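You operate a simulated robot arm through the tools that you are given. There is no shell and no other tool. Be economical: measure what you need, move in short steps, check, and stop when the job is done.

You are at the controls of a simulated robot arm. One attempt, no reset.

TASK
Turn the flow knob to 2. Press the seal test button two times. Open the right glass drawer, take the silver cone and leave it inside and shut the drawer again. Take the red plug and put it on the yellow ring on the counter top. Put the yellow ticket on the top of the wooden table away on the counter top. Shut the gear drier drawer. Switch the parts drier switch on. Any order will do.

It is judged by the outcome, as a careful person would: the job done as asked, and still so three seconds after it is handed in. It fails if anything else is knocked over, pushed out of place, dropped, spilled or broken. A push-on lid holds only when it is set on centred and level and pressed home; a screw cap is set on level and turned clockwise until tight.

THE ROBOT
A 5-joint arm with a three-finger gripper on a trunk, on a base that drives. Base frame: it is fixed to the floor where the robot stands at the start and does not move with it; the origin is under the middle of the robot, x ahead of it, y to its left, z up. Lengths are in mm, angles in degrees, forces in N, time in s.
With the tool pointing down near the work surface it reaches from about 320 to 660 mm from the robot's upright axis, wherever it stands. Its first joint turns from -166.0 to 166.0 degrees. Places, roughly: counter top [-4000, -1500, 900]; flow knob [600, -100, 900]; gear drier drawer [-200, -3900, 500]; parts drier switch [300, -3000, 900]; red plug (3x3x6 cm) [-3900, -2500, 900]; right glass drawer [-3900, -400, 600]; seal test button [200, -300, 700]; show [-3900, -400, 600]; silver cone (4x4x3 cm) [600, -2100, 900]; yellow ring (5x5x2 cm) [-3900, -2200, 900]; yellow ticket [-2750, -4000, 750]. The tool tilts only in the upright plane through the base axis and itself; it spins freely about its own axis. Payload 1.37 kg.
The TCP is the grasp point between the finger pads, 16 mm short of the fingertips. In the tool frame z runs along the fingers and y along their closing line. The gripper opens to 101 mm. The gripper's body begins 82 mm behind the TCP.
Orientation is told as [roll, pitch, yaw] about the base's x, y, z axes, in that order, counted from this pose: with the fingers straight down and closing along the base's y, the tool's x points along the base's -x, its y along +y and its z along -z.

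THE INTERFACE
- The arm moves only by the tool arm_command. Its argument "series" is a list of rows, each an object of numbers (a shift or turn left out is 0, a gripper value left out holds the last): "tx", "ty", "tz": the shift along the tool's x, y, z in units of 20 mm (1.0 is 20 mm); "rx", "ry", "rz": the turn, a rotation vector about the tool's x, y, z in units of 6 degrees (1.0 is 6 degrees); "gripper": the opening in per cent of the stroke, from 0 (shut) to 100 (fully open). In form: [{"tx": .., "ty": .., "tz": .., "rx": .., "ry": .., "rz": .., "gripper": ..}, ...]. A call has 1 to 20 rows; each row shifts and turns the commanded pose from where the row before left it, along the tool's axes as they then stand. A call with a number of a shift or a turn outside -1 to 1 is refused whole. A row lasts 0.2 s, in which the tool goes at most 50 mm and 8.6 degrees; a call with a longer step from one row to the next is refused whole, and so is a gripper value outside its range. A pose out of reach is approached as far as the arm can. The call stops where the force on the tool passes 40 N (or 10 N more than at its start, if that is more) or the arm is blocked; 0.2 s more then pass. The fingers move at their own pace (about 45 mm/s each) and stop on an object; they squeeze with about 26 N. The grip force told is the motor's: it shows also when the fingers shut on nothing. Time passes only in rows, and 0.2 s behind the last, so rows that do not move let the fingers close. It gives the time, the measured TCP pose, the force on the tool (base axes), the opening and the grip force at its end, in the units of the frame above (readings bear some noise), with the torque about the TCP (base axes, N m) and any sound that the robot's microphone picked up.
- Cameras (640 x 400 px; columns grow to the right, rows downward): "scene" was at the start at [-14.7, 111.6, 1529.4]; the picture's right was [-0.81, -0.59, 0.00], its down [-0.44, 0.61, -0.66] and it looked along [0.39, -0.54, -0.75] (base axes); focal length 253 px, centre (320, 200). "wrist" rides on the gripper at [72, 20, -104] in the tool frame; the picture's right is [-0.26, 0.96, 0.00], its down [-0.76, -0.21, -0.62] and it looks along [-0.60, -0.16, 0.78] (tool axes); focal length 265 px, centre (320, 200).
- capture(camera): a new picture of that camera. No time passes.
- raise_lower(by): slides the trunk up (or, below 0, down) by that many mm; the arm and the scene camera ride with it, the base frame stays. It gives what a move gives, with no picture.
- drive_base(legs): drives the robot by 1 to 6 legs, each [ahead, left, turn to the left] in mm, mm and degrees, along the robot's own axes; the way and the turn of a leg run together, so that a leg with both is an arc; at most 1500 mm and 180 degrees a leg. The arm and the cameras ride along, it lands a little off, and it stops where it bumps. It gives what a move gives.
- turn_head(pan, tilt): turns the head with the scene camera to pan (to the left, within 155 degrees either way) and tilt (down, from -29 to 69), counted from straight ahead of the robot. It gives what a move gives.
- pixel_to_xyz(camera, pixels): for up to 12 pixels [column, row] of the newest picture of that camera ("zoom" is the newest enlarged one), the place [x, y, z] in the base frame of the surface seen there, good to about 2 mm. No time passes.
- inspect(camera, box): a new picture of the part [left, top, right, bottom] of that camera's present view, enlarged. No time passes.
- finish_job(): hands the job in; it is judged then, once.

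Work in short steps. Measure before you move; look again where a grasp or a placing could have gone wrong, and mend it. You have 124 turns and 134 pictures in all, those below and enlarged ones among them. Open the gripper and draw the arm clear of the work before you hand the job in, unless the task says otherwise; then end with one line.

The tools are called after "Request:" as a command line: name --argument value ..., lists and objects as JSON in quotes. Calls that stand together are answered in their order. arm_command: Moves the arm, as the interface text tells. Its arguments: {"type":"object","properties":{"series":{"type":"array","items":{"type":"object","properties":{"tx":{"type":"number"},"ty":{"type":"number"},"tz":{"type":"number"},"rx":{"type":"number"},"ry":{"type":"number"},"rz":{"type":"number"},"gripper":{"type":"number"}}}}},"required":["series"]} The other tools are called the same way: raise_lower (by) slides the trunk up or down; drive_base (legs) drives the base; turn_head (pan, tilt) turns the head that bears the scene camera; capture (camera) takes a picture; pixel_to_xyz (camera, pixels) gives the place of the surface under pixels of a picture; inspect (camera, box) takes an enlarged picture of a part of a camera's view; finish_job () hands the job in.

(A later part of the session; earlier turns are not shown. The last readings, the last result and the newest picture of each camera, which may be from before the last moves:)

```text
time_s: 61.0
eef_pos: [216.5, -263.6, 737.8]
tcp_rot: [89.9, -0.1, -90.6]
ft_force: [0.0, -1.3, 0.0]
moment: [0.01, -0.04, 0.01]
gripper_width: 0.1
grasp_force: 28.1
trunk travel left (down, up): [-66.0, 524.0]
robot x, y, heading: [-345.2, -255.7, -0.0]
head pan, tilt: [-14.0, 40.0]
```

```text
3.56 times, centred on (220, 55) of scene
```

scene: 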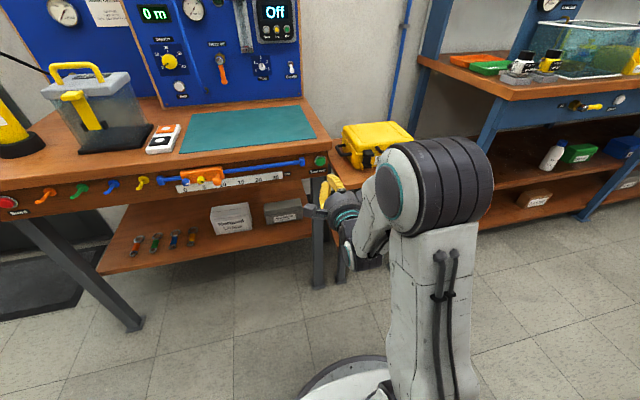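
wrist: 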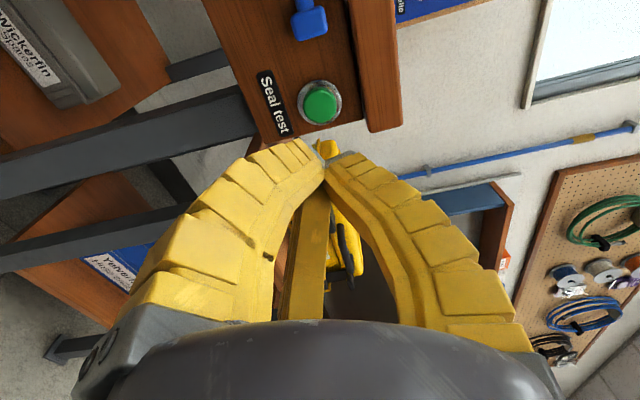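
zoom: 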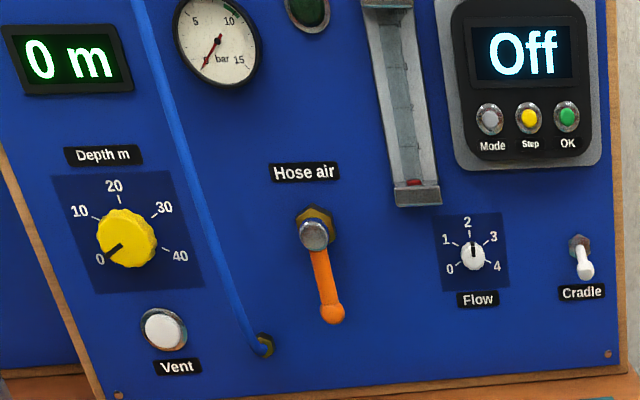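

Button released (no contact). Second press: to TCP x≈237, then out.

Request:
arm_command --series '[{"tz": 0.4}, {"tz": 0.4}, {"tz": 0.1}, {"tz": 0.1}, {"tz": 0.05}, {}]'

Request:
arm_command --series '[{"tz": -0.4}, {"tz": -0.4}, {"tz": -0.4}, {"tz": -0.4}, {}]'

```text
time_s: 62.4
eef_pos: [238.1, -263.7, 737.7]
tcp_rot: [89.9, -0.2, -90.5]
ft_force: [-4.8, 1.6, -1.1]
moment: [-0.02, 0.06, 0.05]
gripper_width: 5.9
grasp_force: 28.1
trunk travel left (down, up): [-66.0, 524.0]
robot x, y, heading: [-348.6, -260.0, -0.4]
head pan, tilt: [-14.0, 40.0]
heard: click
```

```text
time_s: 63.6
eef_pos: [204.5, -264.2, 737.4]
tcp_rot: [90.0, -0.2, -90.7]
ft_force: [-0.3, -0.1, -0.4]
moment: [0.0, 0.0, 0.02]
gripper_width: 0.0
grasp_force: 27.8
trunk travel left (down, up): [-66.0, 524.0]
robot x, y, heading: [-348.8, -261.5, -0.3]
head pan, tilt: [-14.0, 40.0]
```

Two clicks, both presses done. Next the silver cone near [600,-2100,900]. I raise the trunk, back off 250 mm and look right for the path.

Request:
drive_base --legs '[[-250, 0, 0]]'

Request:
raise_lower --by 400

Request:
turn_head --pan -85 --tilt 35

Request:
capture --camera "scene"

Request:
pixel_to_xyz --camera "scene" --pixels '[[230, 200], [200, 100], [245, 80], [180, 60], [400, 230], [470, 330], [450, 150], [300, 100], [350, 70], [410, 60], [560, 150], [330, 200]]'

```text
time_s: 65.4
eef_pos: [-42.3, -262.5, 737.3]
tcp_rot: [89.9, -0.1, -90.3]
ft_force: [0.4, 0.2, -0.5]
moment: [0.03, 0.0, -0.02]
gripper_width: 0.2
grasp_force: 27.9
trunk travel left (down, up): [-66.0, 524.0]
robot x, y, heading: [-595.4, -259.0, 0.3]
head pan, tilt: [-14.0, 40.0]
```

```text
time_s: 69.2
eef_pos: [-41.6, -262.3, 1137.2]
tcp_rot: [90.0, -0.1, -90.2]
ft_force: [0.6, -0.9, 0.8]
moment: [-0.02, -0.01, 0.02]
gripper_width: 0.1
grasp_force: 28.2
trunk travel left (down, up): [-466.0, 124.0]
robot x, y, heading: [-594.8, -261.0, 0.3]
head pan, tilt: [-14.0, 40.0]
```

```text
time_s: 70.6
eef_pos: [-42.3, -262.6, 1136.0]
tcp_rot: [90.0, -0.1, -90.3]
ft_force: [0.4, 0.1, -0.1]
moment: [0.02, -0.01, 0.03]
gripper_width: 0.1
grasp_force: 27.7
trunk travel left (down, up): [-466.0, 124.0]
robot x, y, heading: [-598.1, -259.8, 0.2]
head pan, tilt: [-85.0, 35.0]
```

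```text
94 pictures are left
```

scene: 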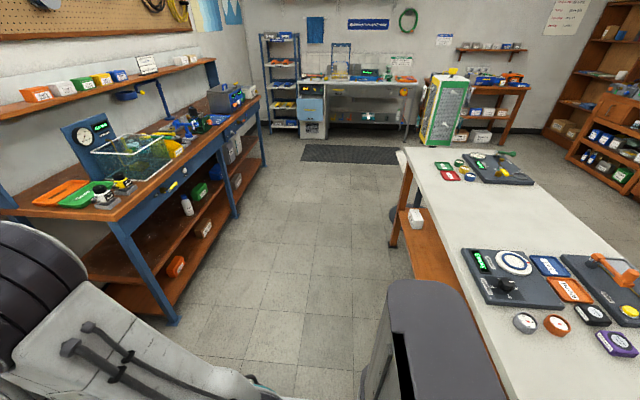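

```text
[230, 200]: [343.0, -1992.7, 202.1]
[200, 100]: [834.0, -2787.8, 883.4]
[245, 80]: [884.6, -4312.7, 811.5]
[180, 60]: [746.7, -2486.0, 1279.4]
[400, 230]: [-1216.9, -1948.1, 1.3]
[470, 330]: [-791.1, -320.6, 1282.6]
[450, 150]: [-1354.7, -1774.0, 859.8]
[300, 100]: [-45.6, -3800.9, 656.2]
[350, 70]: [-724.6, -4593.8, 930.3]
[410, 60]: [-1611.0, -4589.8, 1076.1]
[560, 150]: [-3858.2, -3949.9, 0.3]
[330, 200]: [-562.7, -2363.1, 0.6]
```

The aisle at x≈-400 is free. I zoom in on the bench around (190,120) to find the cone, then strafe there.

Request:
inspect --camera "scene" --box '[130, 60, 290, 160]'

Request:
drive_base --legs '[[150, 0, 0], [0, -1000, 0]]'

Request:
turn_head --pan -40 --tilt 35

Request:
capture --camera "scene"

```text
4.00 times, centred on (210, 110) of scene
```

zoom: 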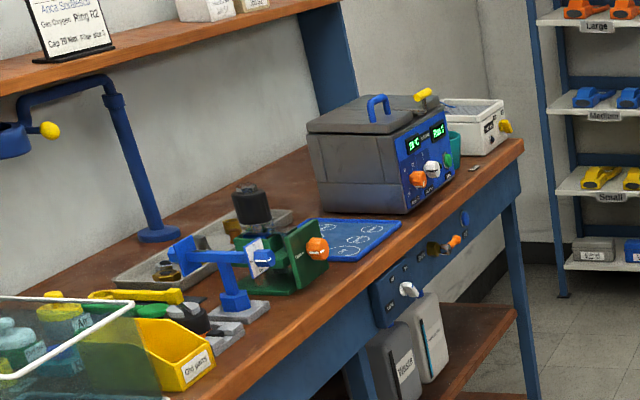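

```text
time_s: 76.7
eef_pos: [117.1, -1241.8, 1136.2]
tcp_rot: [89.9, -0.1, -89.6]
ft_force: [0.3, -0.1, -0.3]
moment: [0.0, 0.0, 0.02]
gripper_width: 0.4
grasp_force: 28.2
trunk travel left (down, up): [-466.0, 124.0]
robot x, y, heading: [-437.6, -1246.1, 0.7]
head pan, tilt: [-85.0, 35.0]
```

```text
time_s: 77.9
eef_pos: [118.7, -1242.8, 1136.8]
tcp_rot: [89.9, -0.2, -89.7]
ft_force: [0.0, 0.0, -0.1]
moment: [0.01, -0.05, 0.0]
gripper_width: 0.4
grasp_force: 28.2
trunk travel left (down, up): [-466.0, 124.0]
robot x, y, heading: [-440.9, -1248.0, 0.9]
head pan, tilt: [-40.0, 35.0]
```

```text
92 pictures are left
```

scene: 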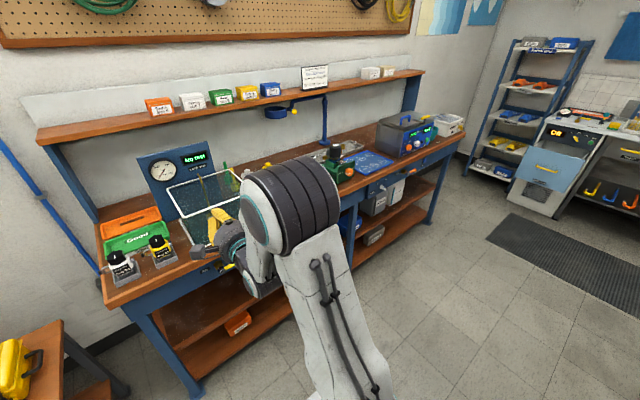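

I strafe on to y≈-2000 and look again.

Request:
drive_base --legs '[[0, -770, -0.7]]'

Request:
turn_head --pan -5 --tilt 40

Request:
capture --camera "scene"

Request:
inspect --camera "scene" --box '[220, 90, 480, 250]'

```text
time_s: 82.0
eef_pos: [124.5, -2024.2, 1137.8]
tcp_rot: [90.0, -0.1, -90.3]
ft_force: [0.5, 0.6, 0.1]
moment: [-0.05, -0.01, 0.01]
gripper_width: 0.0
grasp_force: 28.3
trunk travel left (down, up): [-466.0, 124.0]
robot x, y, heading: [-430.6, -2024.0, 0.4]
head pan, tilt: [-40.0, 35.0]
```

```text
time_s: 83.0
eef_pos: [124.8, -2023.9, 1137.1]
tcp_rot: [89.9, -0.1, -90.2]
ft_force: [0.9, 0.2, -0.9]
moment: [-0.01, -0.01, 0.01]
gripper_width: 0.1
grasp_force: 28.0
trunk travel left (down, up): [-466.0, 124.0]
robot x, y, heading: [-431.5, -2023.2, 0.3]
head pan, tilt: [-5.0, 40.0]
```

```text
91 pictures are left
```

scene: 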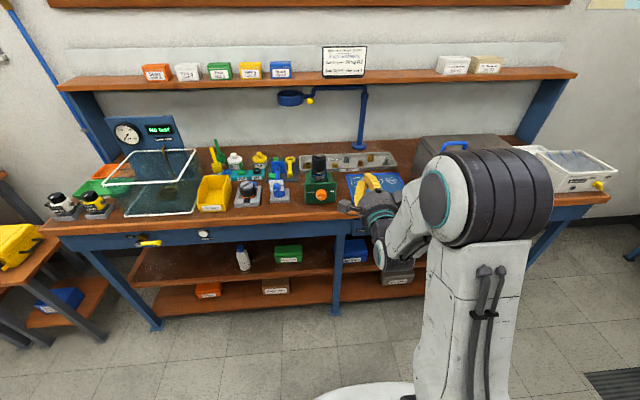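

```text
2.46 times, centred on (350, 170) of scene
```

zoom: 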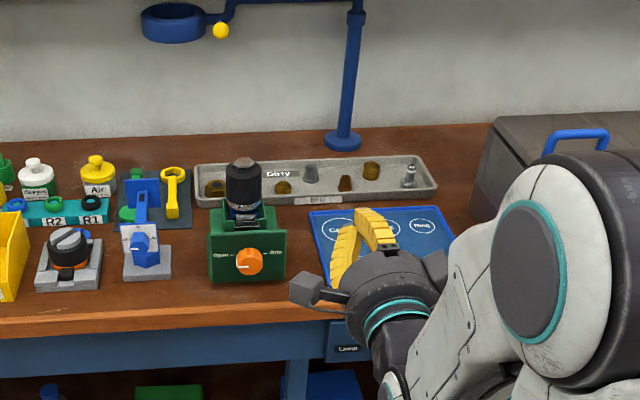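

Cones lie in the "Dirty" tray; the grey one at zoom (310,172) may be silver. I zoom there and measure.

Request:
inspect --camera "scene" --box '[295, 145, 405, 175]'

Request:
pixel_to_xyz --camera "zoom" --pixels '[[300, 85], [320, 75], [290, 110], [205, 120], [415, 125], [490, 85], [600, 105], [300, 60], [320, 180]]'

```text
5.82 times, centred on (350, 160) of scene
```

zoom: 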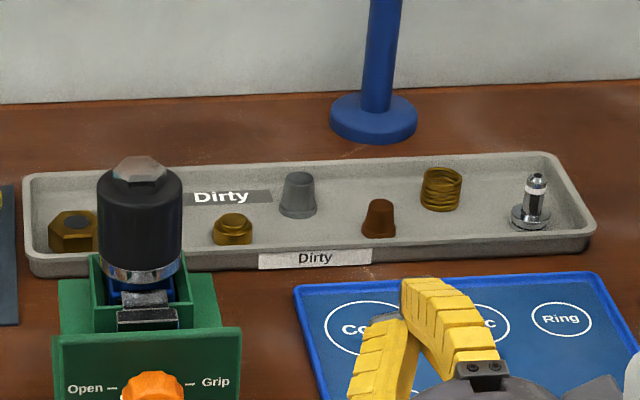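

```text
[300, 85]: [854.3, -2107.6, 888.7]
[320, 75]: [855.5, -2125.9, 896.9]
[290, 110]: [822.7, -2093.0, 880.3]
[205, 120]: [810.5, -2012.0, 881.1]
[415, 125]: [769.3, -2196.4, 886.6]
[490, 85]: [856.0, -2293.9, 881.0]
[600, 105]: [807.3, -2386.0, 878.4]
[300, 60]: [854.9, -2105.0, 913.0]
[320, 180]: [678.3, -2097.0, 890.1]
```

I pick the proper pixels in that zoom: grey cone at (298,195).

Request:
pixel_to_xyz --camera "zoom" --pixels '[[299, 177], [298, 195], [298, 213], [282, 208], [314, 208], [380, 205], [380, 233], [230, 235], [260, 240], [345, 215], [535, 200], [315, 258]]'

```text
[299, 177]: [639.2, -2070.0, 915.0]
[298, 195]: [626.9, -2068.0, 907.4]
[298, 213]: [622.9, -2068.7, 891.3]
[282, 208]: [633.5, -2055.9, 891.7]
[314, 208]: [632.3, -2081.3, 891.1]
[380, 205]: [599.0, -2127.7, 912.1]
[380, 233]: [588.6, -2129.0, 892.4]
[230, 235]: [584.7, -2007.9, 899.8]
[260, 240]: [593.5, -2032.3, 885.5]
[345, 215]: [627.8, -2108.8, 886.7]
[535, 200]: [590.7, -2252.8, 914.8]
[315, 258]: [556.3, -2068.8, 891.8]
```

The grey (silver) cone stands at about [638,-2069], z 887–916. I turn the tool back to pointing down here in the aisle.

Request:
arm_command --series '[{"rz": -1, "gripper": 70}, {"rz": -1}, {"rz": -1}, {"rz": -1}, {"rz": -1}, {"rz": -1}, {"rz": -1}, {"rz": -1}, {"rz": -1}, {"rz": -1}, {"rz": -1}, {"rz": -1}, {"rz": -1}, {"rz": -1}, {"rz": -1}]'

Request:
arm_command --series '[{"ry": 1}, {"ry": 1}, {"ry": 1}, {"ry": 1}, {"ry": 1}, {"ry": 1}, {"ry": 1}, {"ry": 1}, {"ry": 1}, {"ry": 1}, {"ry": 1}, {"ry": 1}, {"ry": 1}, {"ry": 1}, {"ry": 1}]'

Request:
capture --camera "scene"

Request:
pixel_to_xyz --camera "scene" --pixels '[[300, 215], [300, 225], [200, 225], [250, 265], [200, 72], [320, 73], [345, 75], [400, 165], [360, 140]]'

```text
time_s: 86.2
eef_pos: [124.3, -2024.5, 1136.5]
tcp_rot: [-81.7, -89.8, 81.4]
ft_force: [0.4, 0.1, 0.3]
moment: [-0.02, 0.01, -0.01]
gripper_width: 73.6
grasp_force: 1.9
trunk travel left (down, up): [-466.0, 124.0]
robot x, y, heading: [-431.8, -2021.2, 0.3]
head pan, tilt: [-5.0, 40.0]
```

```text
time_s: 89.5
eef_pos: [125.0, -2023.7, 1136.7]
tcp_rot: [0.1, 0.2, -0.3]
ft_force: [0.3, -0.3, -1.4]
moment: [0.02, 0.02, -0.02]
gripper_width: 73.1
grasp_force: 2.4
trunk travel left (down, up): [-466.0, 124.0]
robot x, y, heading: [-427.9, -2018.1, 0.3]
head pan, tilt: [-5.0, 40.0]
```

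```text
88 pictures are left
```

scene: 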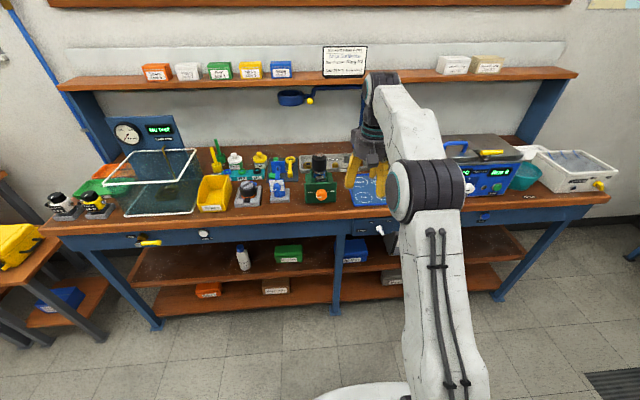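

```text
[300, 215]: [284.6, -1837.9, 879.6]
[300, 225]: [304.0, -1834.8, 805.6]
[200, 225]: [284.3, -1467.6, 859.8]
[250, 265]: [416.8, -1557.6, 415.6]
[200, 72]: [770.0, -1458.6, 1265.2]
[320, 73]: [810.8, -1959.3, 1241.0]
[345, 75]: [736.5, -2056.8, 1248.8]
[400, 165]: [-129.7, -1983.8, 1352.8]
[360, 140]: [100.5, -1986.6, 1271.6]
```

Bench top is z≈880, front edge x≈284. Before going in I check where the blue lamp arm and fixture top stand.

Request:
pixel_to_xyz --camera "scene" --pixels '[[361, 115], [340, 87], [290, 98], [280, 103], [310, 101], [319, 158], [320, 175], [345, 170]]'

Request:
drive_base --legs '[[300, -48, -0.3]]'

```text
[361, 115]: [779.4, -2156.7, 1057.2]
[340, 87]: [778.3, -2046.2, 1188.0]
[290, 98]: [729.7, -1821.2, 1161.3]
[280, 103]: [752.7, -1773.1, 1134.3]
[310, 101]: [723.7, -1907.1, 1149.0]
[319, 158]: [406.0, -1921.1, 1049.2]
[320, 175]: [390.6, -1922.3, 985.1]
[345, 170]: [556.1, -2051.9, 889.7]
```

```text
time_s: 91.5
eef_pos: [426.2, -2077.8, 1138.0]
tcp_rot: [0.0, 0.1, -0.9]
ft_force: [-0.3, 0.1, 0.1]
moment: [0.02, 0.01, 0.03]
gripper_width: 73.3
grasp_force: 2.3
trunk travel left (down, up): [-466.0, 124.0]
robot x, y, heading: [-128.2, -2070.2, -0.4]
head pan, tilt: [-5.0, 40.0]
```

Clear. I go 140 mm further and look with the wrist camera.

Request:
drive_base --legs '[[140, 5, 0.5]]'

Request:
capture --camera "wrist"

```text
time_s: 92.8
eef_pos: [567.1, -2069.9, 1135.8]
tcp_rot: [0.0, 0.1, -0.5]
ft_force: [0.5, 0.2, -0.2]
moment: [-0.02, 0.03, -0.01]
gripper_width: 73.4
grasp_force: 1.8
trunk travel left (down, up): [-466.0, 124.0]
robot x, y, heading: [14.4, -2067.4, 0.1]
head pan, tilt: [-5.0, 40.0]
```

```text
87 pictures are left
```

wrist: 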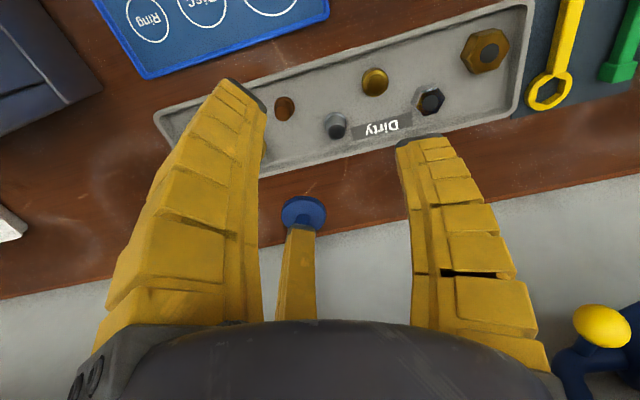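

I zoom on the grey cone at (335,126) and the hex piece at (430,100), and measure.

Request:
inspect --camera "wrist" --box '[260, 50, 520, 190]'

Request:
pixel_to_xyz --camera "wrist" --pixels '[[334, 121], [336, 134], [325, 126], [346, 126], [431, 101], [285, 108], [373, 82]]'

```text
2.46 times, centred on (390, 120) of wrist
```

zoom: 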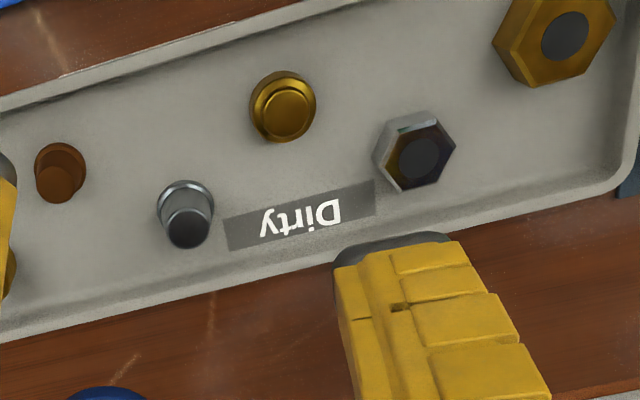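

```text
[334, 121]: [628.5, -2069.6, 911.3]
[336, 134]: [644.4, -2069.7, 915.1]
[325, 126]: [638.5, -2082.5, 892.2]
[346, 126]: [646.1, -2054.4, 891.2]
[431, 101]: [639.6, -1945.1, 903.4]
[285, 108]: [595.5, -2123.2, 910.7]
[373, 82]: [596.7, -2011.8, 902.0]
```

Cone centre about [641,-2069.5], base about 28 mm wide. I extend 74 mm, lower the trunk by 180, and check.

Request:
arm_command --series '[{"tx": -0.8, "gripper": 60}, {"tx": -0.8}, {"tx": -0.8}, {"tx": -0.8}, {"tx": -0.5}]'

Request:
raise_lower --by -180

Request:
capture --camera "wrist"

Request:
capture --camera "scene"

```text
time_s: 94.0
eef_pos: [602.4, -2071.1, 1122.1]
tcp_rot: [0.0, 0.0, -0.5]
ft_force: [0.7, 0.1, -0.8]
moment: [-0.01, 0.0, 0.0]
gripper_width: 64.1
grasp_force: 2.9
out of reach, approached as far as the arm can: row 2, 3, 4, 5
trunk travel left (down, up): [-466.0, 124.0]
robot x, y, heading: [11.9, -2063.9, 0.2]
head pan, tilt: [-5.0, 40.0]
```

```text
time_s: 96.0
eef_pos: [601.8, -2070.6, 941.5]
tcp_rot: [0.0, 0.0, -0.5]
ft_force: [0.2, -0.3, -0.1]
moment: [0.03, 0.0, 0.04]
gripper_width: 64.0
grasp_force: 2.3
trunk travel left (down, up): [-286.0, 304.0]
robot x, y, heading: [8.5, -2067.4, -0.1]
head pan, tilt: [-5.0, 40.0]
```

```text
85 pictures are left
```

wrist: 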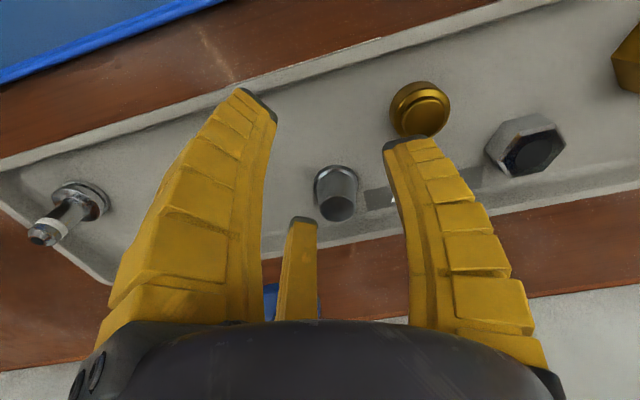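

```text
84 pictures are left
```

scene: 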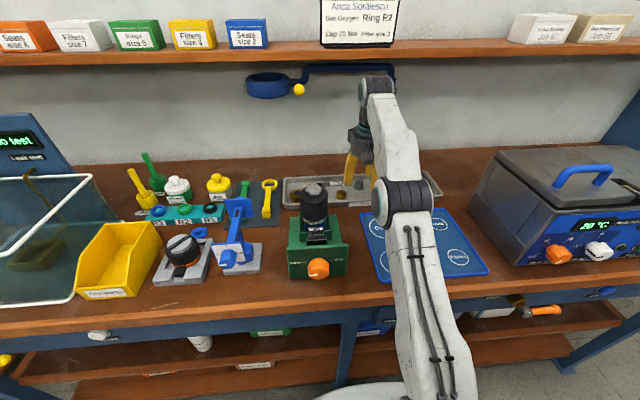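

The arm is near full stretch at this relative height. I raise the trunk 120 and bring the arm down and out relative to it.

Request:
raise_lower --by 120

Request:
arm_command --series '[{"tz": 1}, {"tz": 1}, {"tz": 1}, {"tz": 1}, {"tz": 0.5, "tx": -0.5}, {"tx": -0.6}, {"tx": -0.5}, {"tx": -0.4}]'

Request:
inspect --camera "wrist" --box '[160, 60, 480, 260]'

```text
time_s: 97.5
eef_pos: [601.8, -2071.0, 1061.0]
tcp_rot: [0.0, 0.1, -0.4]
ft_force: [0.0, -0.9, 0.7]
moment: [-0.03, -0.04, -0.01]
gripper_width: 63.8
grasp_force: 2.4
trunk travel left (down, up): [-406.0, 184.0]
robot x, y, heading: [10.0, -2062.8, -0.0]
head pan, tilt: [-5.0, 40.0]
```

```text
time_s: 99.3
eef_pos: [641.9, -2070.7, 969.8]
tcp_rot: [0.0, 0.1, -0.5]
ft_force: [0.2, -0.2, 0.5]
moment: [-0.02, 0.01, 0.02]
gripper_width: 63.9
grasp_force: 2.7
trunk travel left (down, up): [-406.0, 184.0]
robot x, y, heading: [12.7, -2063.8, 0.2]
head pan, tilt: [-5.0, 40.0]
```

```text
2.00 times, centred on (320, 160) of wrist
```

zoom: 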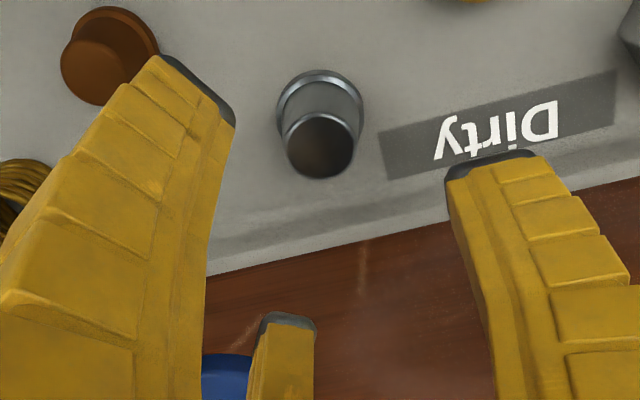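

Now at [642,-2070.5,970]. I recheck the cone centre from this view.

Request:
pixel_to_xyz --camera "zoom" --pixels '[[320, 145], [318, 172], [320, 80], [282, 115], [359, 115]]'

```text
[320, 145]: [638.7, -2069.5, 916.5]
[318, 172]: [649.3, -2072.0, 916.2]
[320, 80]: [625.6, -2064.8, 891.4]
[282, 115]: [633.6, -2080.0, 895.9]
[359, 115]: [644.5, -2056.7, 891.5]
```

Centre about [640,-2068.5]. I lower 62 mm and close.

Request:
arm_command --series '[{"tz": 0.8, "tx": 0.1, "ty": 0.1, "gripper": 55}, {"tz": 0.8}, {"tz": 0.8}, {"tz": 0.5}, {"tz": 0.2}, {}]'

Request:
arm_command --series '[{"gripper": 0}, {}, {}, {}, {}]'

Request:
inspect --camera "wrist" --box '[160, 60, 480, 260]'

```text
time_s: 100.8
eef_pos: [638.1, -2068.8, 912.1]
tcp_rot: [0.0, -0.2, -0.6]
ft_force: [-5.9, -2.6, 16.9]
moment: [-0.35, -0.69, -0.19]
gripper_width: 57.9
grasp_force: 2.3
trunk travel left (down, up): [-406.0, 184.0]
robot x, y, heading: [8.7, -2067.1, -0.2]
head pan, tilt: [-5.0, 40.0]
```

```text
time_s: 102.0
eef_pos: [639.6, -2067.8, 908.6]
tcp_rot: [0.0, 0.2, -0.5]
ft_force: [-0.2, 1.9, 0.6]
moment: [0.0, 0.02, 0.0]
gripper_width: 22.3
grasp_force: 25.9
trunk travel left (down, up): [-406.0, 184.0]
robot x, y, heading: [10.5, -2068.0, 0.0]
head pan, tilt: [-5.0, 40.0]
```

```text
2.00 times, centred on (320, 160) of wrist
```

zoom: 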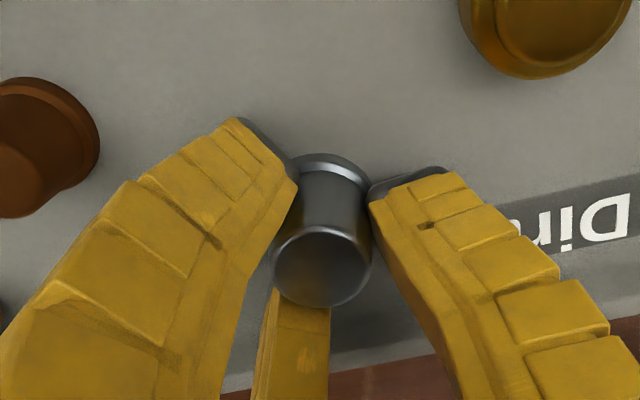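

Gripped at 22.3 mm. I lift 80 mm and check.

Request:
arm_command --series '[{"tz": -0.4}, {"tz": -0.8}, {"tz": -0.9}, {"tz": -0.9}, {"tz": -0.9}]'

Request:
capture --camera "wrist"

Request:
inspect --camera "scene" --box '[260, 120, 460, 240]'

```text
time_s: 103.2
eef_pos: [636.6, -2068.0, 987.7]
tcp_rot: [0.0, -0.1, -0.5]
ft_force: [0.2, -0.9, -0.3]
moment: [0.02, 0.01, 0.0]
gripper_width: 0.1
grasp_force: 25.7
out of reach, approached as far as the arm can: row 5
trunk travel left (down, up): [-406.0, 184.0]
robot x, y, heading: [10.6, -2067.0, 0.3]
head pan, tilt: [-5.0, 40.0]
```

```text
81 pictures are left
```

wrist: 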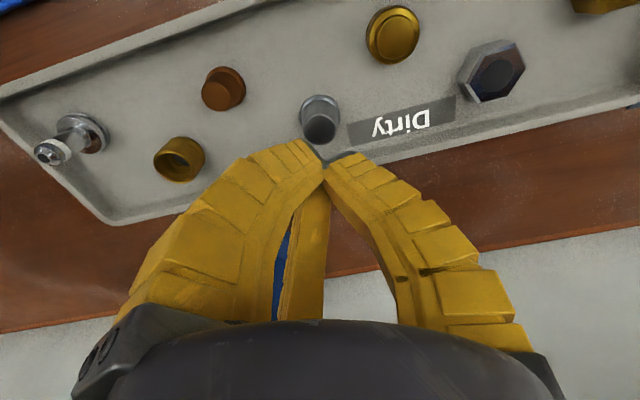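

```text
3.20 times, centred on (360, 180) of scene
```

zoom: 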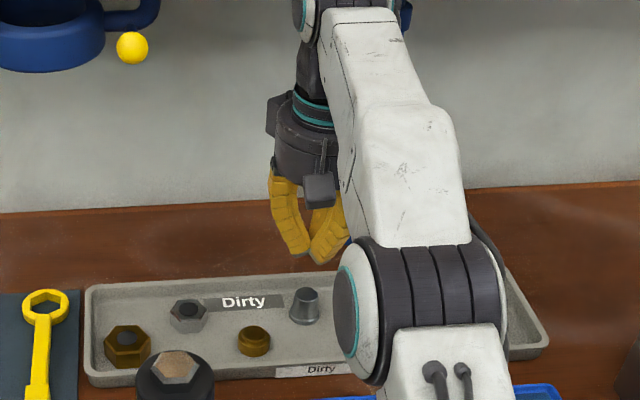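

The tapered cone slipped out; it still stands in place. I measure the "Dirty" plate (probably what the finger touched) and the tray floor to grip lower.

Request:
pixel_to_xyz --camera "wrist" --pixels '[[355, 133], [402, 124], [440, 108], [320, 80], [350, 110], [280, 130], [320, 127], [318, 100], [303, 118], [338, 112], [400, 155], [260, 180]]'

Request:
inspect --camera "wrist" --box '[250, 60, 410, 180]'

```text
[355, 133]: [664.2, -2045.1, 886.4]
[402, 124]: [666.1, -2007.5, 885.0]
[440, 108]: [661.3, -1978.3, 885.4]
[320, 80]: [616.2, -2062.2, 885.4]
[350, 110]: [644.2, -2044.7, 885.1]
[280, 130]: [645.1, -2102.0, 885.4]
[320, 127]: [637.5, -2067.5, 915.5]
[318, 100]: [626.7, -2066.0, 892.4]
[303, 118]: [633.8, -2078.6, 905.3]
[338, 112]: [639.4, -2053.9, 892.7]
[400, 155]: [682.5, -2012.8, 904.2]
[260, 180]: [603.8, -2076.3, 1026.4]
```

```text
3.33 times, centred on (330, 120) of wrist
```

zoom: 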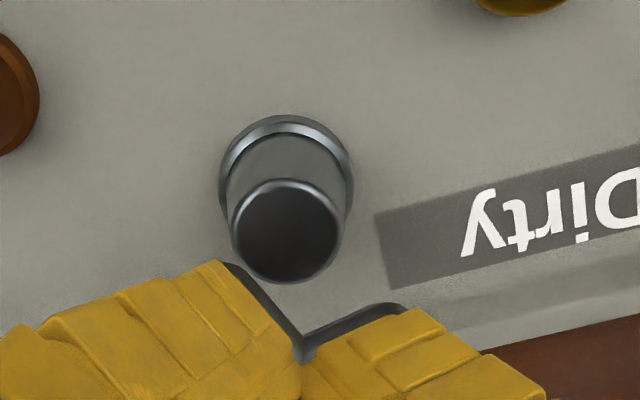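

The floor is flat at z≈885, and the cone has a base flange up to about z 893. From force and moment, the contact was the gripper's third prong, about 46 mm ahead, on the tray's sloping back wall. I spin 150° to put that prong over free floor, then regrip at the flange.

Request:
arm_command --series '[{"rz": 1, "tx": 0.1, "gripper": 50}, {"rz": 1}, {"rz": 1}, {"rz": 1}, {"rz": 1}, {"rz": 1}, {"rz": 1}, {"rz": 1}, {"rz": 1}, {"rz": 1}, {"rz": 1}, {"rz": 1}, {"rz": 1}]'

Request:
arm_command --series '[{"rz": 1}, {"rz": 1}, {"rz": 1}, {"rz": 1}, {"rz": 1}, {"rz": 1}, {"rz": 1}, {"rz": 1}, {"rz": 1}, {"rz": 1}, {"rz": 1}, {"rz": 1}, {}]'

Request:
capture --camera "wrist"

Request:
inspect --camera "scene" --box '[280, 120, 440, 230]'

```text
time_s: 106.0
eef_pos: [635.6, -2068.7, 986.2]
tcp_rot: [0.0, 0.0, -78.6]
ft_force: [0.4, 0.4, -0.2]
moment: [-0.04, -0.03, 0.02]
gripper_width: 54.4
grasp_force: 2.6
trunk travel left (down, up): [-406.0, 184.0]
robot x, y, heading: [13.1, -2069.9, 0.0]
head pan, tilt: [-5.0, 40.0]
```

```text
time_s: 108.8
eef_pos: [635.6, -2070.0, 986.3]
tcp_rot: [0.0, 0.0, -150.6]
ft_force: [0.7, 0.7, -0.1]
moment: [0.0, -0.01, 0.0]
gripper_width: 54.3
grasp_force: 3.0
trunk travel left (down, up): [-406.0, 184.0]
robot x, y, heading: [9.4, -2065.3, -0.1]
head pan, tilt: [-5.0, 40.0]
```

```text
78 pictures are left
```

wrist: 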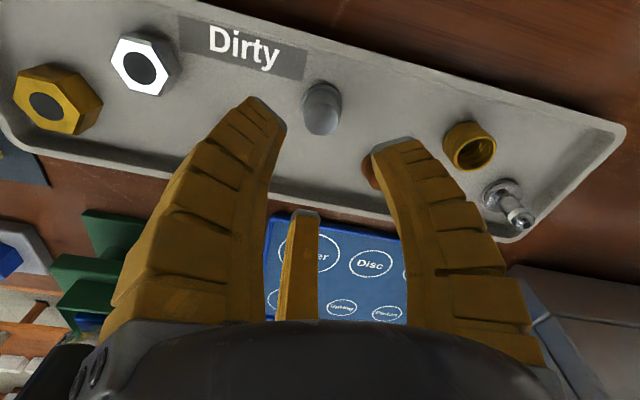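

```text
3.64 times, centred on (360, 175) of scene
```

zoom: 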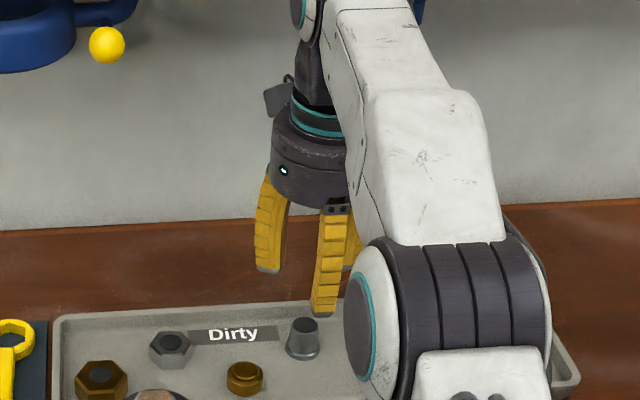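

The third prong is now on the robot's side. I measure the cone again at (322,107).

Request:
pixel_to_xyz --camera "wrist" --pixels '[[322, 86], [321, 95], [303, 108], [341, 108], [320, 132], [320, 140], [321, 110]]'

```text
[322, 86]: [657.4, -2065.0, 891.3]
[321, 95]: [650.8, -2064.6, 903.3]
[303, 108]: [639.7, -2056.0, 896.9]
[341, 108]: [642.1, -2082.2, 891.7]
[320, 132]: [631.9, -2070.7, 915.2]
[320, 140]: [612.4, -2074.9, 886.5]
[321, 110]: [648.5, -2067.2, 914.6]
```

Cone centre [640,-2068.5]. I correct by 4.5 mm and descend to TCP z≈904.

Request:
arm_command --series '[{"tx": 0.22, "ty": 0.07}, {"tz": 0.8}, {"tz": 0.8}, {"tz": 0.8}, {"tz": 0.8}, {"tz": 0.5}, {"tz": 0.2}, {"tz": 0.15}, {}]'

Request:
inspect --camera "wrist" --box '[200, 60, 460, 240]'

```text
time_s: 110.8
eef_pos: [639.0, -2068.5, 904.9]
tcp_rot: [0.1, -0.1, -150.6]
ft_force: [1.0, -0.2, -0.7]
moment: [0.03, -0.02, -0.02]
gripper_width: 54.4
grasp_force: 2.3
trunk travel left (down, up): [-406.0, 184.0]
robot x, y, heading: [12.0, -2066.6, -0.3]
head pan, tilt: [-5.0, 40.0]
```

```text
2.22 times, centred on (330, 150) of wrist
```

zoom: 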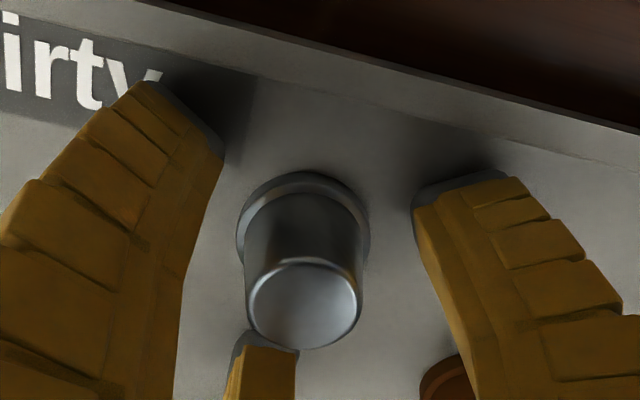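

No contact this time. I go 2 mm lower and close.

Request:
arm_command --series '[{"tz": 0.1}, {"gripper": 0}, {}, {}, {}, {}]'

Request:
arm_command --series '[{"tz": -0.3}, {"tz": -0.3}, {"tz": -0.4}]'

Request:
inspect --camera "wrist" --box '[200, 60, 460, 240]'

```text
time_s: 112.2
eef_pos: [638.5, -2068.9, 903.6]
tcp_rot: [0.1, 0.0, -150.4]
ft_force: [0.1, 0.0, 5.2]
moment: [0.03, -0.01, -0.05]
gripper_width: 23.4
grasp_force: 25.5
trunk travel left (down, up): [-406.0, 184.0]
robot x, y, heading: [8.2, -2062.7, -0.0]
head pan, tilt: [-5.0, 40.0]
```

```text
time_s: 113.0
eef_pos: [638.2, -2067.5, 922.9]
tcp_rot: [0.0, -0.2, -150.5]
ft_force: [0.2, -0.1, 0.1]
moment: [0.03, -0.02, -0.01]
gripper_width: 21.6
grasp_force: 25.6
trunk travel left (down, up): [-406.0, 184.0]
robot x, y, heading: [9.4, -2064.0, -0.3]
head pan, tilt: [-5.0, 40.0]
```

```text
2.22 times, centred on (330, 150) of wrist
```

zoom: 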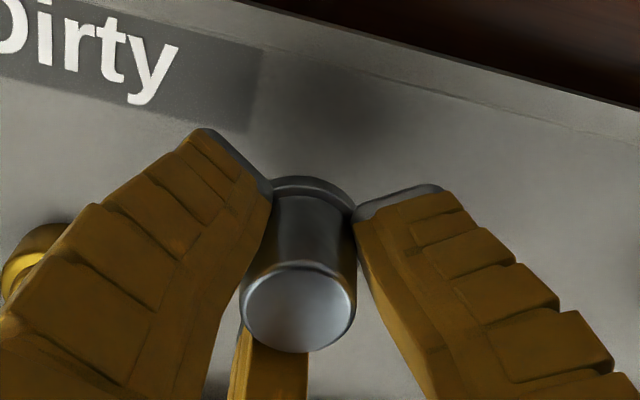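

The width shrank to 21.6 mm, so I check whether the cone rose: measuring its top at zoom (300,305).

Request:
pixel_to_xyz --camera "zoom" --pixels '[[300, 305], [300, 330], [300, 275], [315, 195], [310, 182], [330, 120], [310, 250]]'

Request:
inspect --camera "scene" --box '[310, 150, 390, 210]'

```text
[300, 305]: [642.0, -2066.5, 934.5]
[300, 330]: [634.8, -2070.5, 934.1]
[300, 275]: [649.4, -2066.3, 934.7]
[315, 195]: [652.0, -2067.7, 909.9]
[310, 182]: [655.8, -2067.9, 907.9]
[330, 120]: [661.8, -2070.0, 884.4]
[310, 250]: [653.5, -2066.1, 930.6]
```

```text
6.67 times, centred on (350, 180) of scene
```

zoom: 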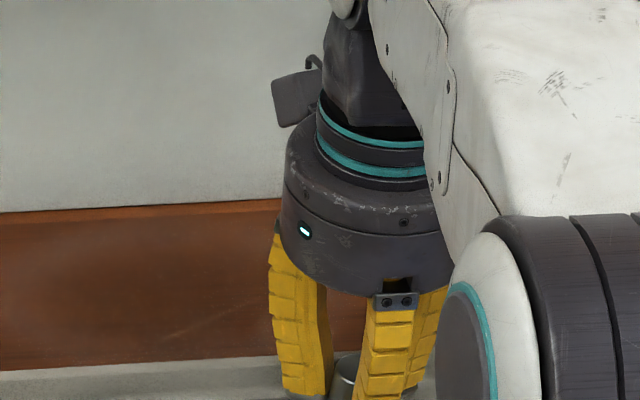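

The top is at z 934.5, so the cone is lifted 19 mm. I lift on gently and watch the width.

Request:
arm_command --series '[{"tz": -0.3}, {"tz": -0.3}, {"tz": -0.3}, {"tz": -0.3}, {"tz": -0.3}, {"tz": -0.3}]'

Request:
raise_lower --by 140

Request:
capture --camera "wrist"

```text
time_s: 114.3
eef_pos: [640.1, -2067.7, 959.7]
tcp_rot: [0.0, 0.0, -150.6]
ft_force: [0.0, 1.0, -0.8]
moment: [-0.01, 0.01, -0.02]
gripper_width: 20.6
grasp_force: 26.0
trunk travel left (down, up): [-406.0, 184.0]
robot x, y, heading: [8.6, -2067.7, -0.0]
head pan, tilt: [-5.0, 40.0]
```

```text
time_s: 115.9
eef_pos: [635.2, -2067.9, 1088.2]
tcp_rot: [-0.9, -1.5, -150.5]
ft_force: [-0.2, -0.1, -2.1]
moment: [-0.09, 0.09, -0.02]
gripper_width: 20.3
grasp_force: 25.6
trunk travel left (down, up): [-543.0, 47.0]
robot x, y, heading: [9.4, -2064.7, 0.1]
head pan, tilt: [-5.0, 40.0]
stopped: the force on the tool passed its limit at 46 N (the readings are from after the stop); the commanded pose is now the measured one
```

```text
73 pictures are left
```

wrist: 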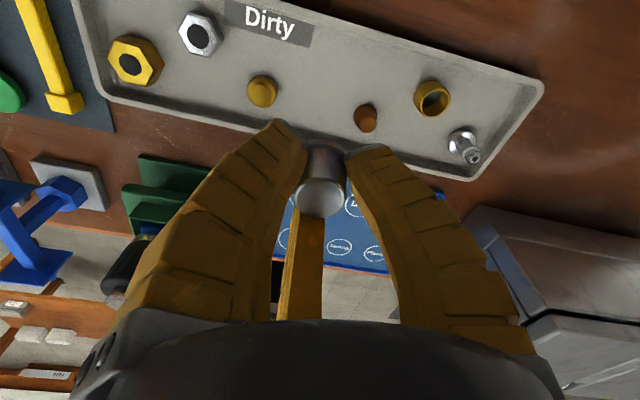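

The upward move bumped something above (46 N). I lower 40 mm and look at the lamp and shelf.

Request:
raise_lower --by -40

Request:
capture --camera "scene"

Request:
inspect --camera "wrist" --box '[250, 120, 400, 230]'

```text
time_s: 116.7
eef_pos: [634.9, -2068.3, 1047.9]
tcp_rot: [-1.0, -1.6, -150.5]
ft_force: [-0.1, 0.2, 0.4]
moment: [0.03, 0.04, 0.0]
gripper_width: 20.3
grasp_force: 25.7
trunk travel left (down, up): [-503.0, 87.0]
robot x, y, heading: [10.4, -2064.3, -0.2]
head pan, tilt: [-5.0, 40.0]
```

```text
72 pictures are left
```

scene: 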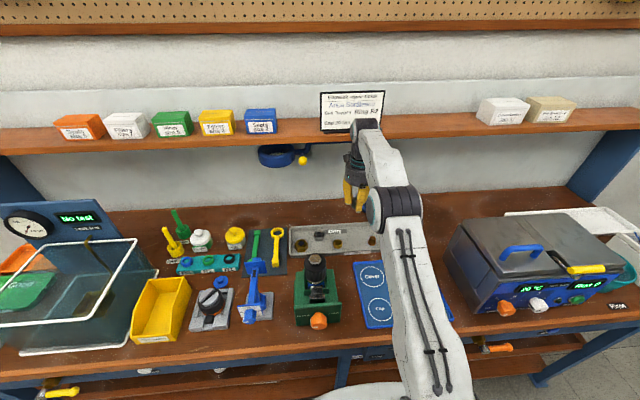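

```text
3.64 times, centred on (325, 175) of wrist
```

zoom: 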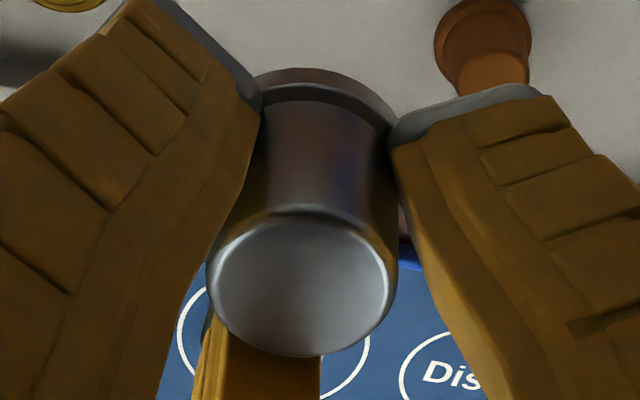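

Shelf, sign and lamp stand as before. I check for slip: the cone top relative to the TCP was +11.6.

Request:
pixel_to_xyz --camera "zoom" --pixels '[[305, 250], [305, 300], [325, 90], [305, 330], [300, 150]]'

```text
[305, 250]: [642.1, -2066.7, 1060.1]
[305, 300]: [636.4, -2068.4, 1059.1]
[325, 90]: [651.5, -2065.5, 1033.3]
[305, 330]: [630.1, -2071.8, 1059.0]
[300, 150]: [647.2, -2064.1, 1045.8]
```

No slip (+11.4). I drive back 440 mm out of the bench and look across the room toward the counter.

Request:
drive_base --legs '[[-440, 0, 0]]'

Request:
turn_head --pan -150 --tilt 28

Request:
capture --camera "scene"

Request:
pixel_to_xyz --camera "scene" --pixels '[[320, 250], [200, 250], [450, 250], [400, 180], [500, 180], [300, 150], [200, 150], [580, 300], [100, 180], [550, 220]]'

```text
time_s: 119.4
eef_pos: [188.1, -2066.6, 1049.0]
tcp_rot: [-0.8, -1.6, -150.3]
ft_force: [0.4, 0.1, -0.3]
moment: [-0.01, 0.01, 0.0]
gripper_width: 19.9
grasp_force: 26.2
trunk travel left (down, up): [-503.0, 87.0]
robot x, y, heading: [-434.2, -2064.9, 0.2]
head pan, tilt: [-5.0, 40.0]
```

```text
time_s: 121.7
eef_pos: [189.3, -2067.6, 1049.4]
tcp_rot: [-0.9, -1.6, -150.4]
ft_force: [0.2, -0.6, -1.8]
moment: [0.04, 0.0, 0.01]
gripper_width: 20.2
grasp_force: 25.8
trunk travel left (down, up): [-503.0, 87.0]
robot x, y, heading: [-433.9, -2069.3, 0.1]
head pan, tilt: [-150.0, 28.0]
```

```text
70 pictures are left
```

scene: 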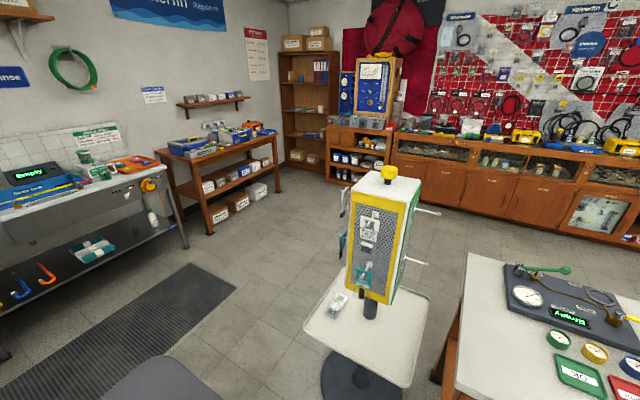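

```text
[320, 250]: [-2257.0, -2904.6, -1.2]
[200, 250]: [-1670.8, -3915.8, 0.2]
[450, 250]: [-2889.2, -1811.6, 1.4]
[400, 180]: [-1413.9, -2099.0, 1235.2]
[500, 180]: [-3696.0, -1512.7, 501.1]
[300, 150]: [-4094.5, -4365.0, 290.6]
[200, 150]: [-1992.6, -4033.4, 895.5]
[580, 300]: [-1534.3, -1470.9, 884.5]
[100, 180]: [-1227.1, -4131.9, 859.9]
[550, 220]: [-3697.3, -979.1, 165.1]
```

The counter front is at x≈-3696 and the stand at about [-1400,-2150]. The lane at y≈-3000 is free, so I strafe there, turn round and drive west.

Request:
drive_base --legs '[[0, -935, 0], [0, 0, 180], [1500, 0, 0]]'

Request:
turn_head --pan 0 --tilt 25

Request:
capture --camera "scene"

```text
time_s: 140.9
eef_pos: [-2529.6, -2996.5, 1046.7]
tcp_rot: [-0.9, -1.6, 29.1]
ft_force: [0.8, 0.0, 0.1]
moment: [0.01, 0.02, 0.02]
gripper_width: 19.8
grasp_force: 26.0
trunk travel left (down, up): [-503.0, 87.0]
robot x, y, heading: [-1905.1, -3005.5, 179.2]
head pan, tilt: [-150.0, 28.0]
```

```text
time_s: 143.2
eef_pos: [-2527.3, -2996.5, 1047.9]
tcp_rot: [-0.9, -1.5, 29.0]
ft_force: [-0.3, 0.4, 0.6]
moment: [0.0, 0.01, 0.03]
gripper_width: 19.9
grasp_force: 26.2
trunk travel left (down, up): [-503.0, 87.0]
robot x, y, heading: [-1906.1, -3002.8, 179.4]
head pan, tilt: [0.0, 25.0]
```

```text
69 pictures are left
```

scene: 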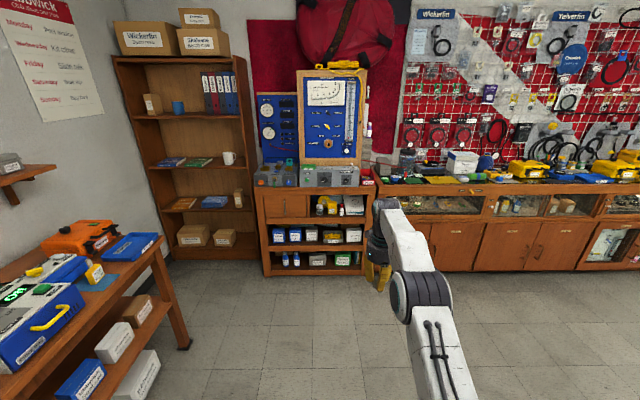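

Clear ahead. I drive 900 more, then strafe right toward y≈-450 in front of the right glass drawer.

Request:
drive_base --legs '[[900, 0, 0.7], [0, -1300, 0], [0, -1200, 0]]'

Request:
turn_head --pan 0 --tilt 30

Request:
capture --camera "scene"

```text
time_s: 159.8
eef_pos: [-3412.2, -475.2, 1048.5]
tcp_rot: [-0.9, -1.6, 29.0]
ft_force: [0.5, -0.2, 0.7]
moment: [-0.01, 0.03, 0.0]
gripper_width: 19.6
grasp_force: 25.7
trunk travel left (down, up): [-503.0, 87.0]
robot x, y, heading: [-2791.4, -482.3, 179.4]
head pan, tilt: [0.0, 25.0]
```

```text
time_s: 160.5
eef_pos: [-3413.9, -475.0, 1048.0]
tcp_rot: [-0.9, -1.6, 28.9]
ft_force: [-0.2, -0.4, 0.3]
moment: [0.01, -0.02, 0.02]
gripper_width: 19.6
grasp_force: 25.4
trunk travel left (down, up): [-503.0, 87.0]
robot x, y, heading: [-2791.2, -480.8, 179.4]
head pan, tilt: [0.0, 30.0]
```

```text
68 pictures are left
```

scene: 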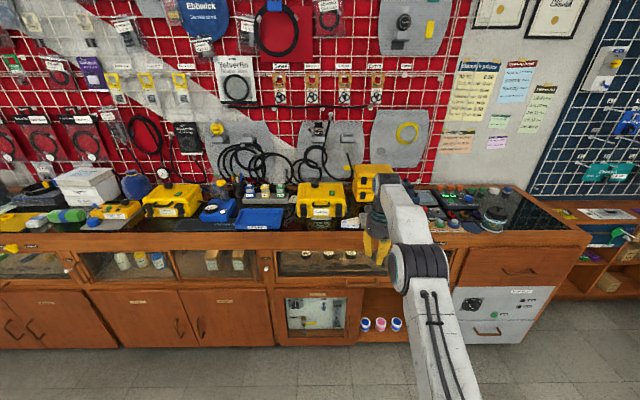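

The right glass drawer is around (330,263). I zoom and measure its front and handle.

Request:
inspect --camera "scene" --box '[250, 190, 460, 310]'

Request:
pixel_to_xyz --camera "scene" --pixels '[[330, 263], [285, 263], [355, 236], [355, 226], [266, 265], [400, 275], [300, 275], [340, 250], [500, 210], [340, 285]]'

```text
3.05 times, centred on (355, 250) of scene
```

zoom: 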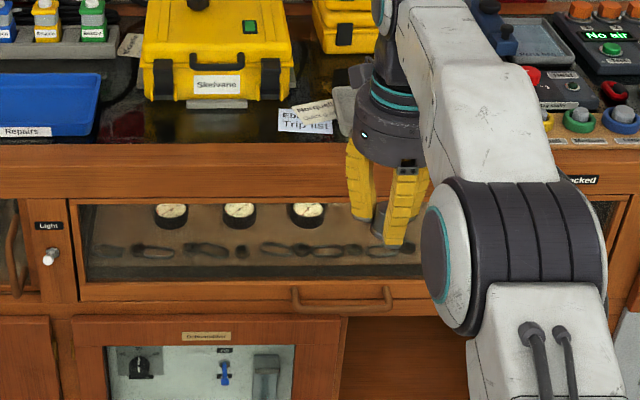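

```text
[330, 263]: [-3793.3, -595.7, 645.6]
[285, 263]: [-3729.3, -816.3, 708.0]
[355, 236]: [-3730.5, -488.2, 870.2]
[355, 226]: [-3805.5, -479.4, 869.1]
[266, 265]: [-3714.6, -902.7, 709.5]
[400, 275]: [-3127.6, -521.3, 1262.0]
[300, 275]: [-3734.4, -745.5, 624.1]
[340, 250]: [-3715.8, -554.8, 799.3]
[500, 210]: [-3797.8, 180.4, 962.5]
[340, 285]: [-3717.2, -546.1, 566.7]
```

I measure the handle bar and a free spot on the counter top in front of the yellow case, to park the cone while I open the drawer.

Request:
pixel_to_xyz --camera "zoom" --pixels '[[345, 303], [300, 295], [388, 293], [345, 285], [270, 128], [215, 135], [270, 110], [125, 120], [330, 130], [240, 180], [345, 265], [150, 130]]'

```text
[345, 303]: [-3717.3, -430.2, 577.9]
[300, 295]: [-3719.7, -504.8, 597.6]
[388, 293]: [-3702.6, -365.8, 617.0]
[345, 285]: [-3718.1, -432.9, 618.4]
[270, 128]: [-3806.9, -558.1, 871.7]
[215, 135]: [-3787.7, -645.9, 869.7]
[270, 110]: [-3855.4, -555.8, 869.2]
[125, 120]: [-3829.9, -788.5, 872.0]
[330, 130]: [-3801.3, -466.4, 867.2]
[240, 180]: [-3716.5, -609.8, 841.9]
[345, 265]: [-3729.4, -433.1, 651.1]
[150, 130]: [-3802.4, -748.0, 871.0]
```

Handle centre is about y -435, z≈605. I park the cone at about [-3790,-745,870]: strafe left 270, go ahead 375, then lower by trunk.

Request:
drive_base --legs '[[0, 270, 0], [300, 0, 0.5]]'

Request:
capture --camera "wrist"

Request:
pixel_to_xyz --camera "wrist" --pixels '[[320, 100], [320, 130], [250, 100], [400, 100], [320, 60], [450, 150], [200, 150]]'

```text
time_s: 164.0
eef_pos: [-3714.5, -748.4, 1048.9]
tcp_rot: [-0.8, -1.5, 29.6]
ft_force: [-0.9, -0.5, -0.2]
moment: [-0.01, 0.0, 0.01]
gripper_width: 19.8
grasp_force: 26.2
trunk travel left (down, up): [-503.0, 87.0]
robot x, y, heading: [-3093.5, -748.3, -180.1]
head pan, tilt: [0.0, 30.0]
```

```text
66 pictures are left
```

wrist: 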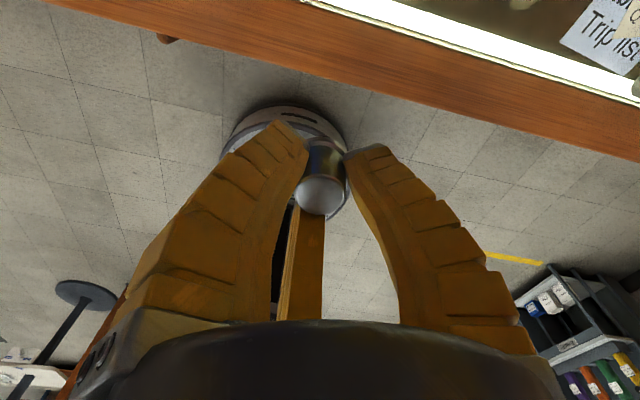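

```text
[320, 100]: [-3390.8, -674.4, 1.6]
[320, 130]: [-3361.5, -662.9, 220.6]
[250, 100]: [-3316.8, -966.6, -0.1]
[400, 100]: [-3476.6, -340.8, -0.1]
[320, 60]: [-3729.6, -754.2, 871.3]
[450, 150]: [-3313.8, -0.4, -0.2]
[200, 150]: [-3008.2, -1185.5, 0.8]
```

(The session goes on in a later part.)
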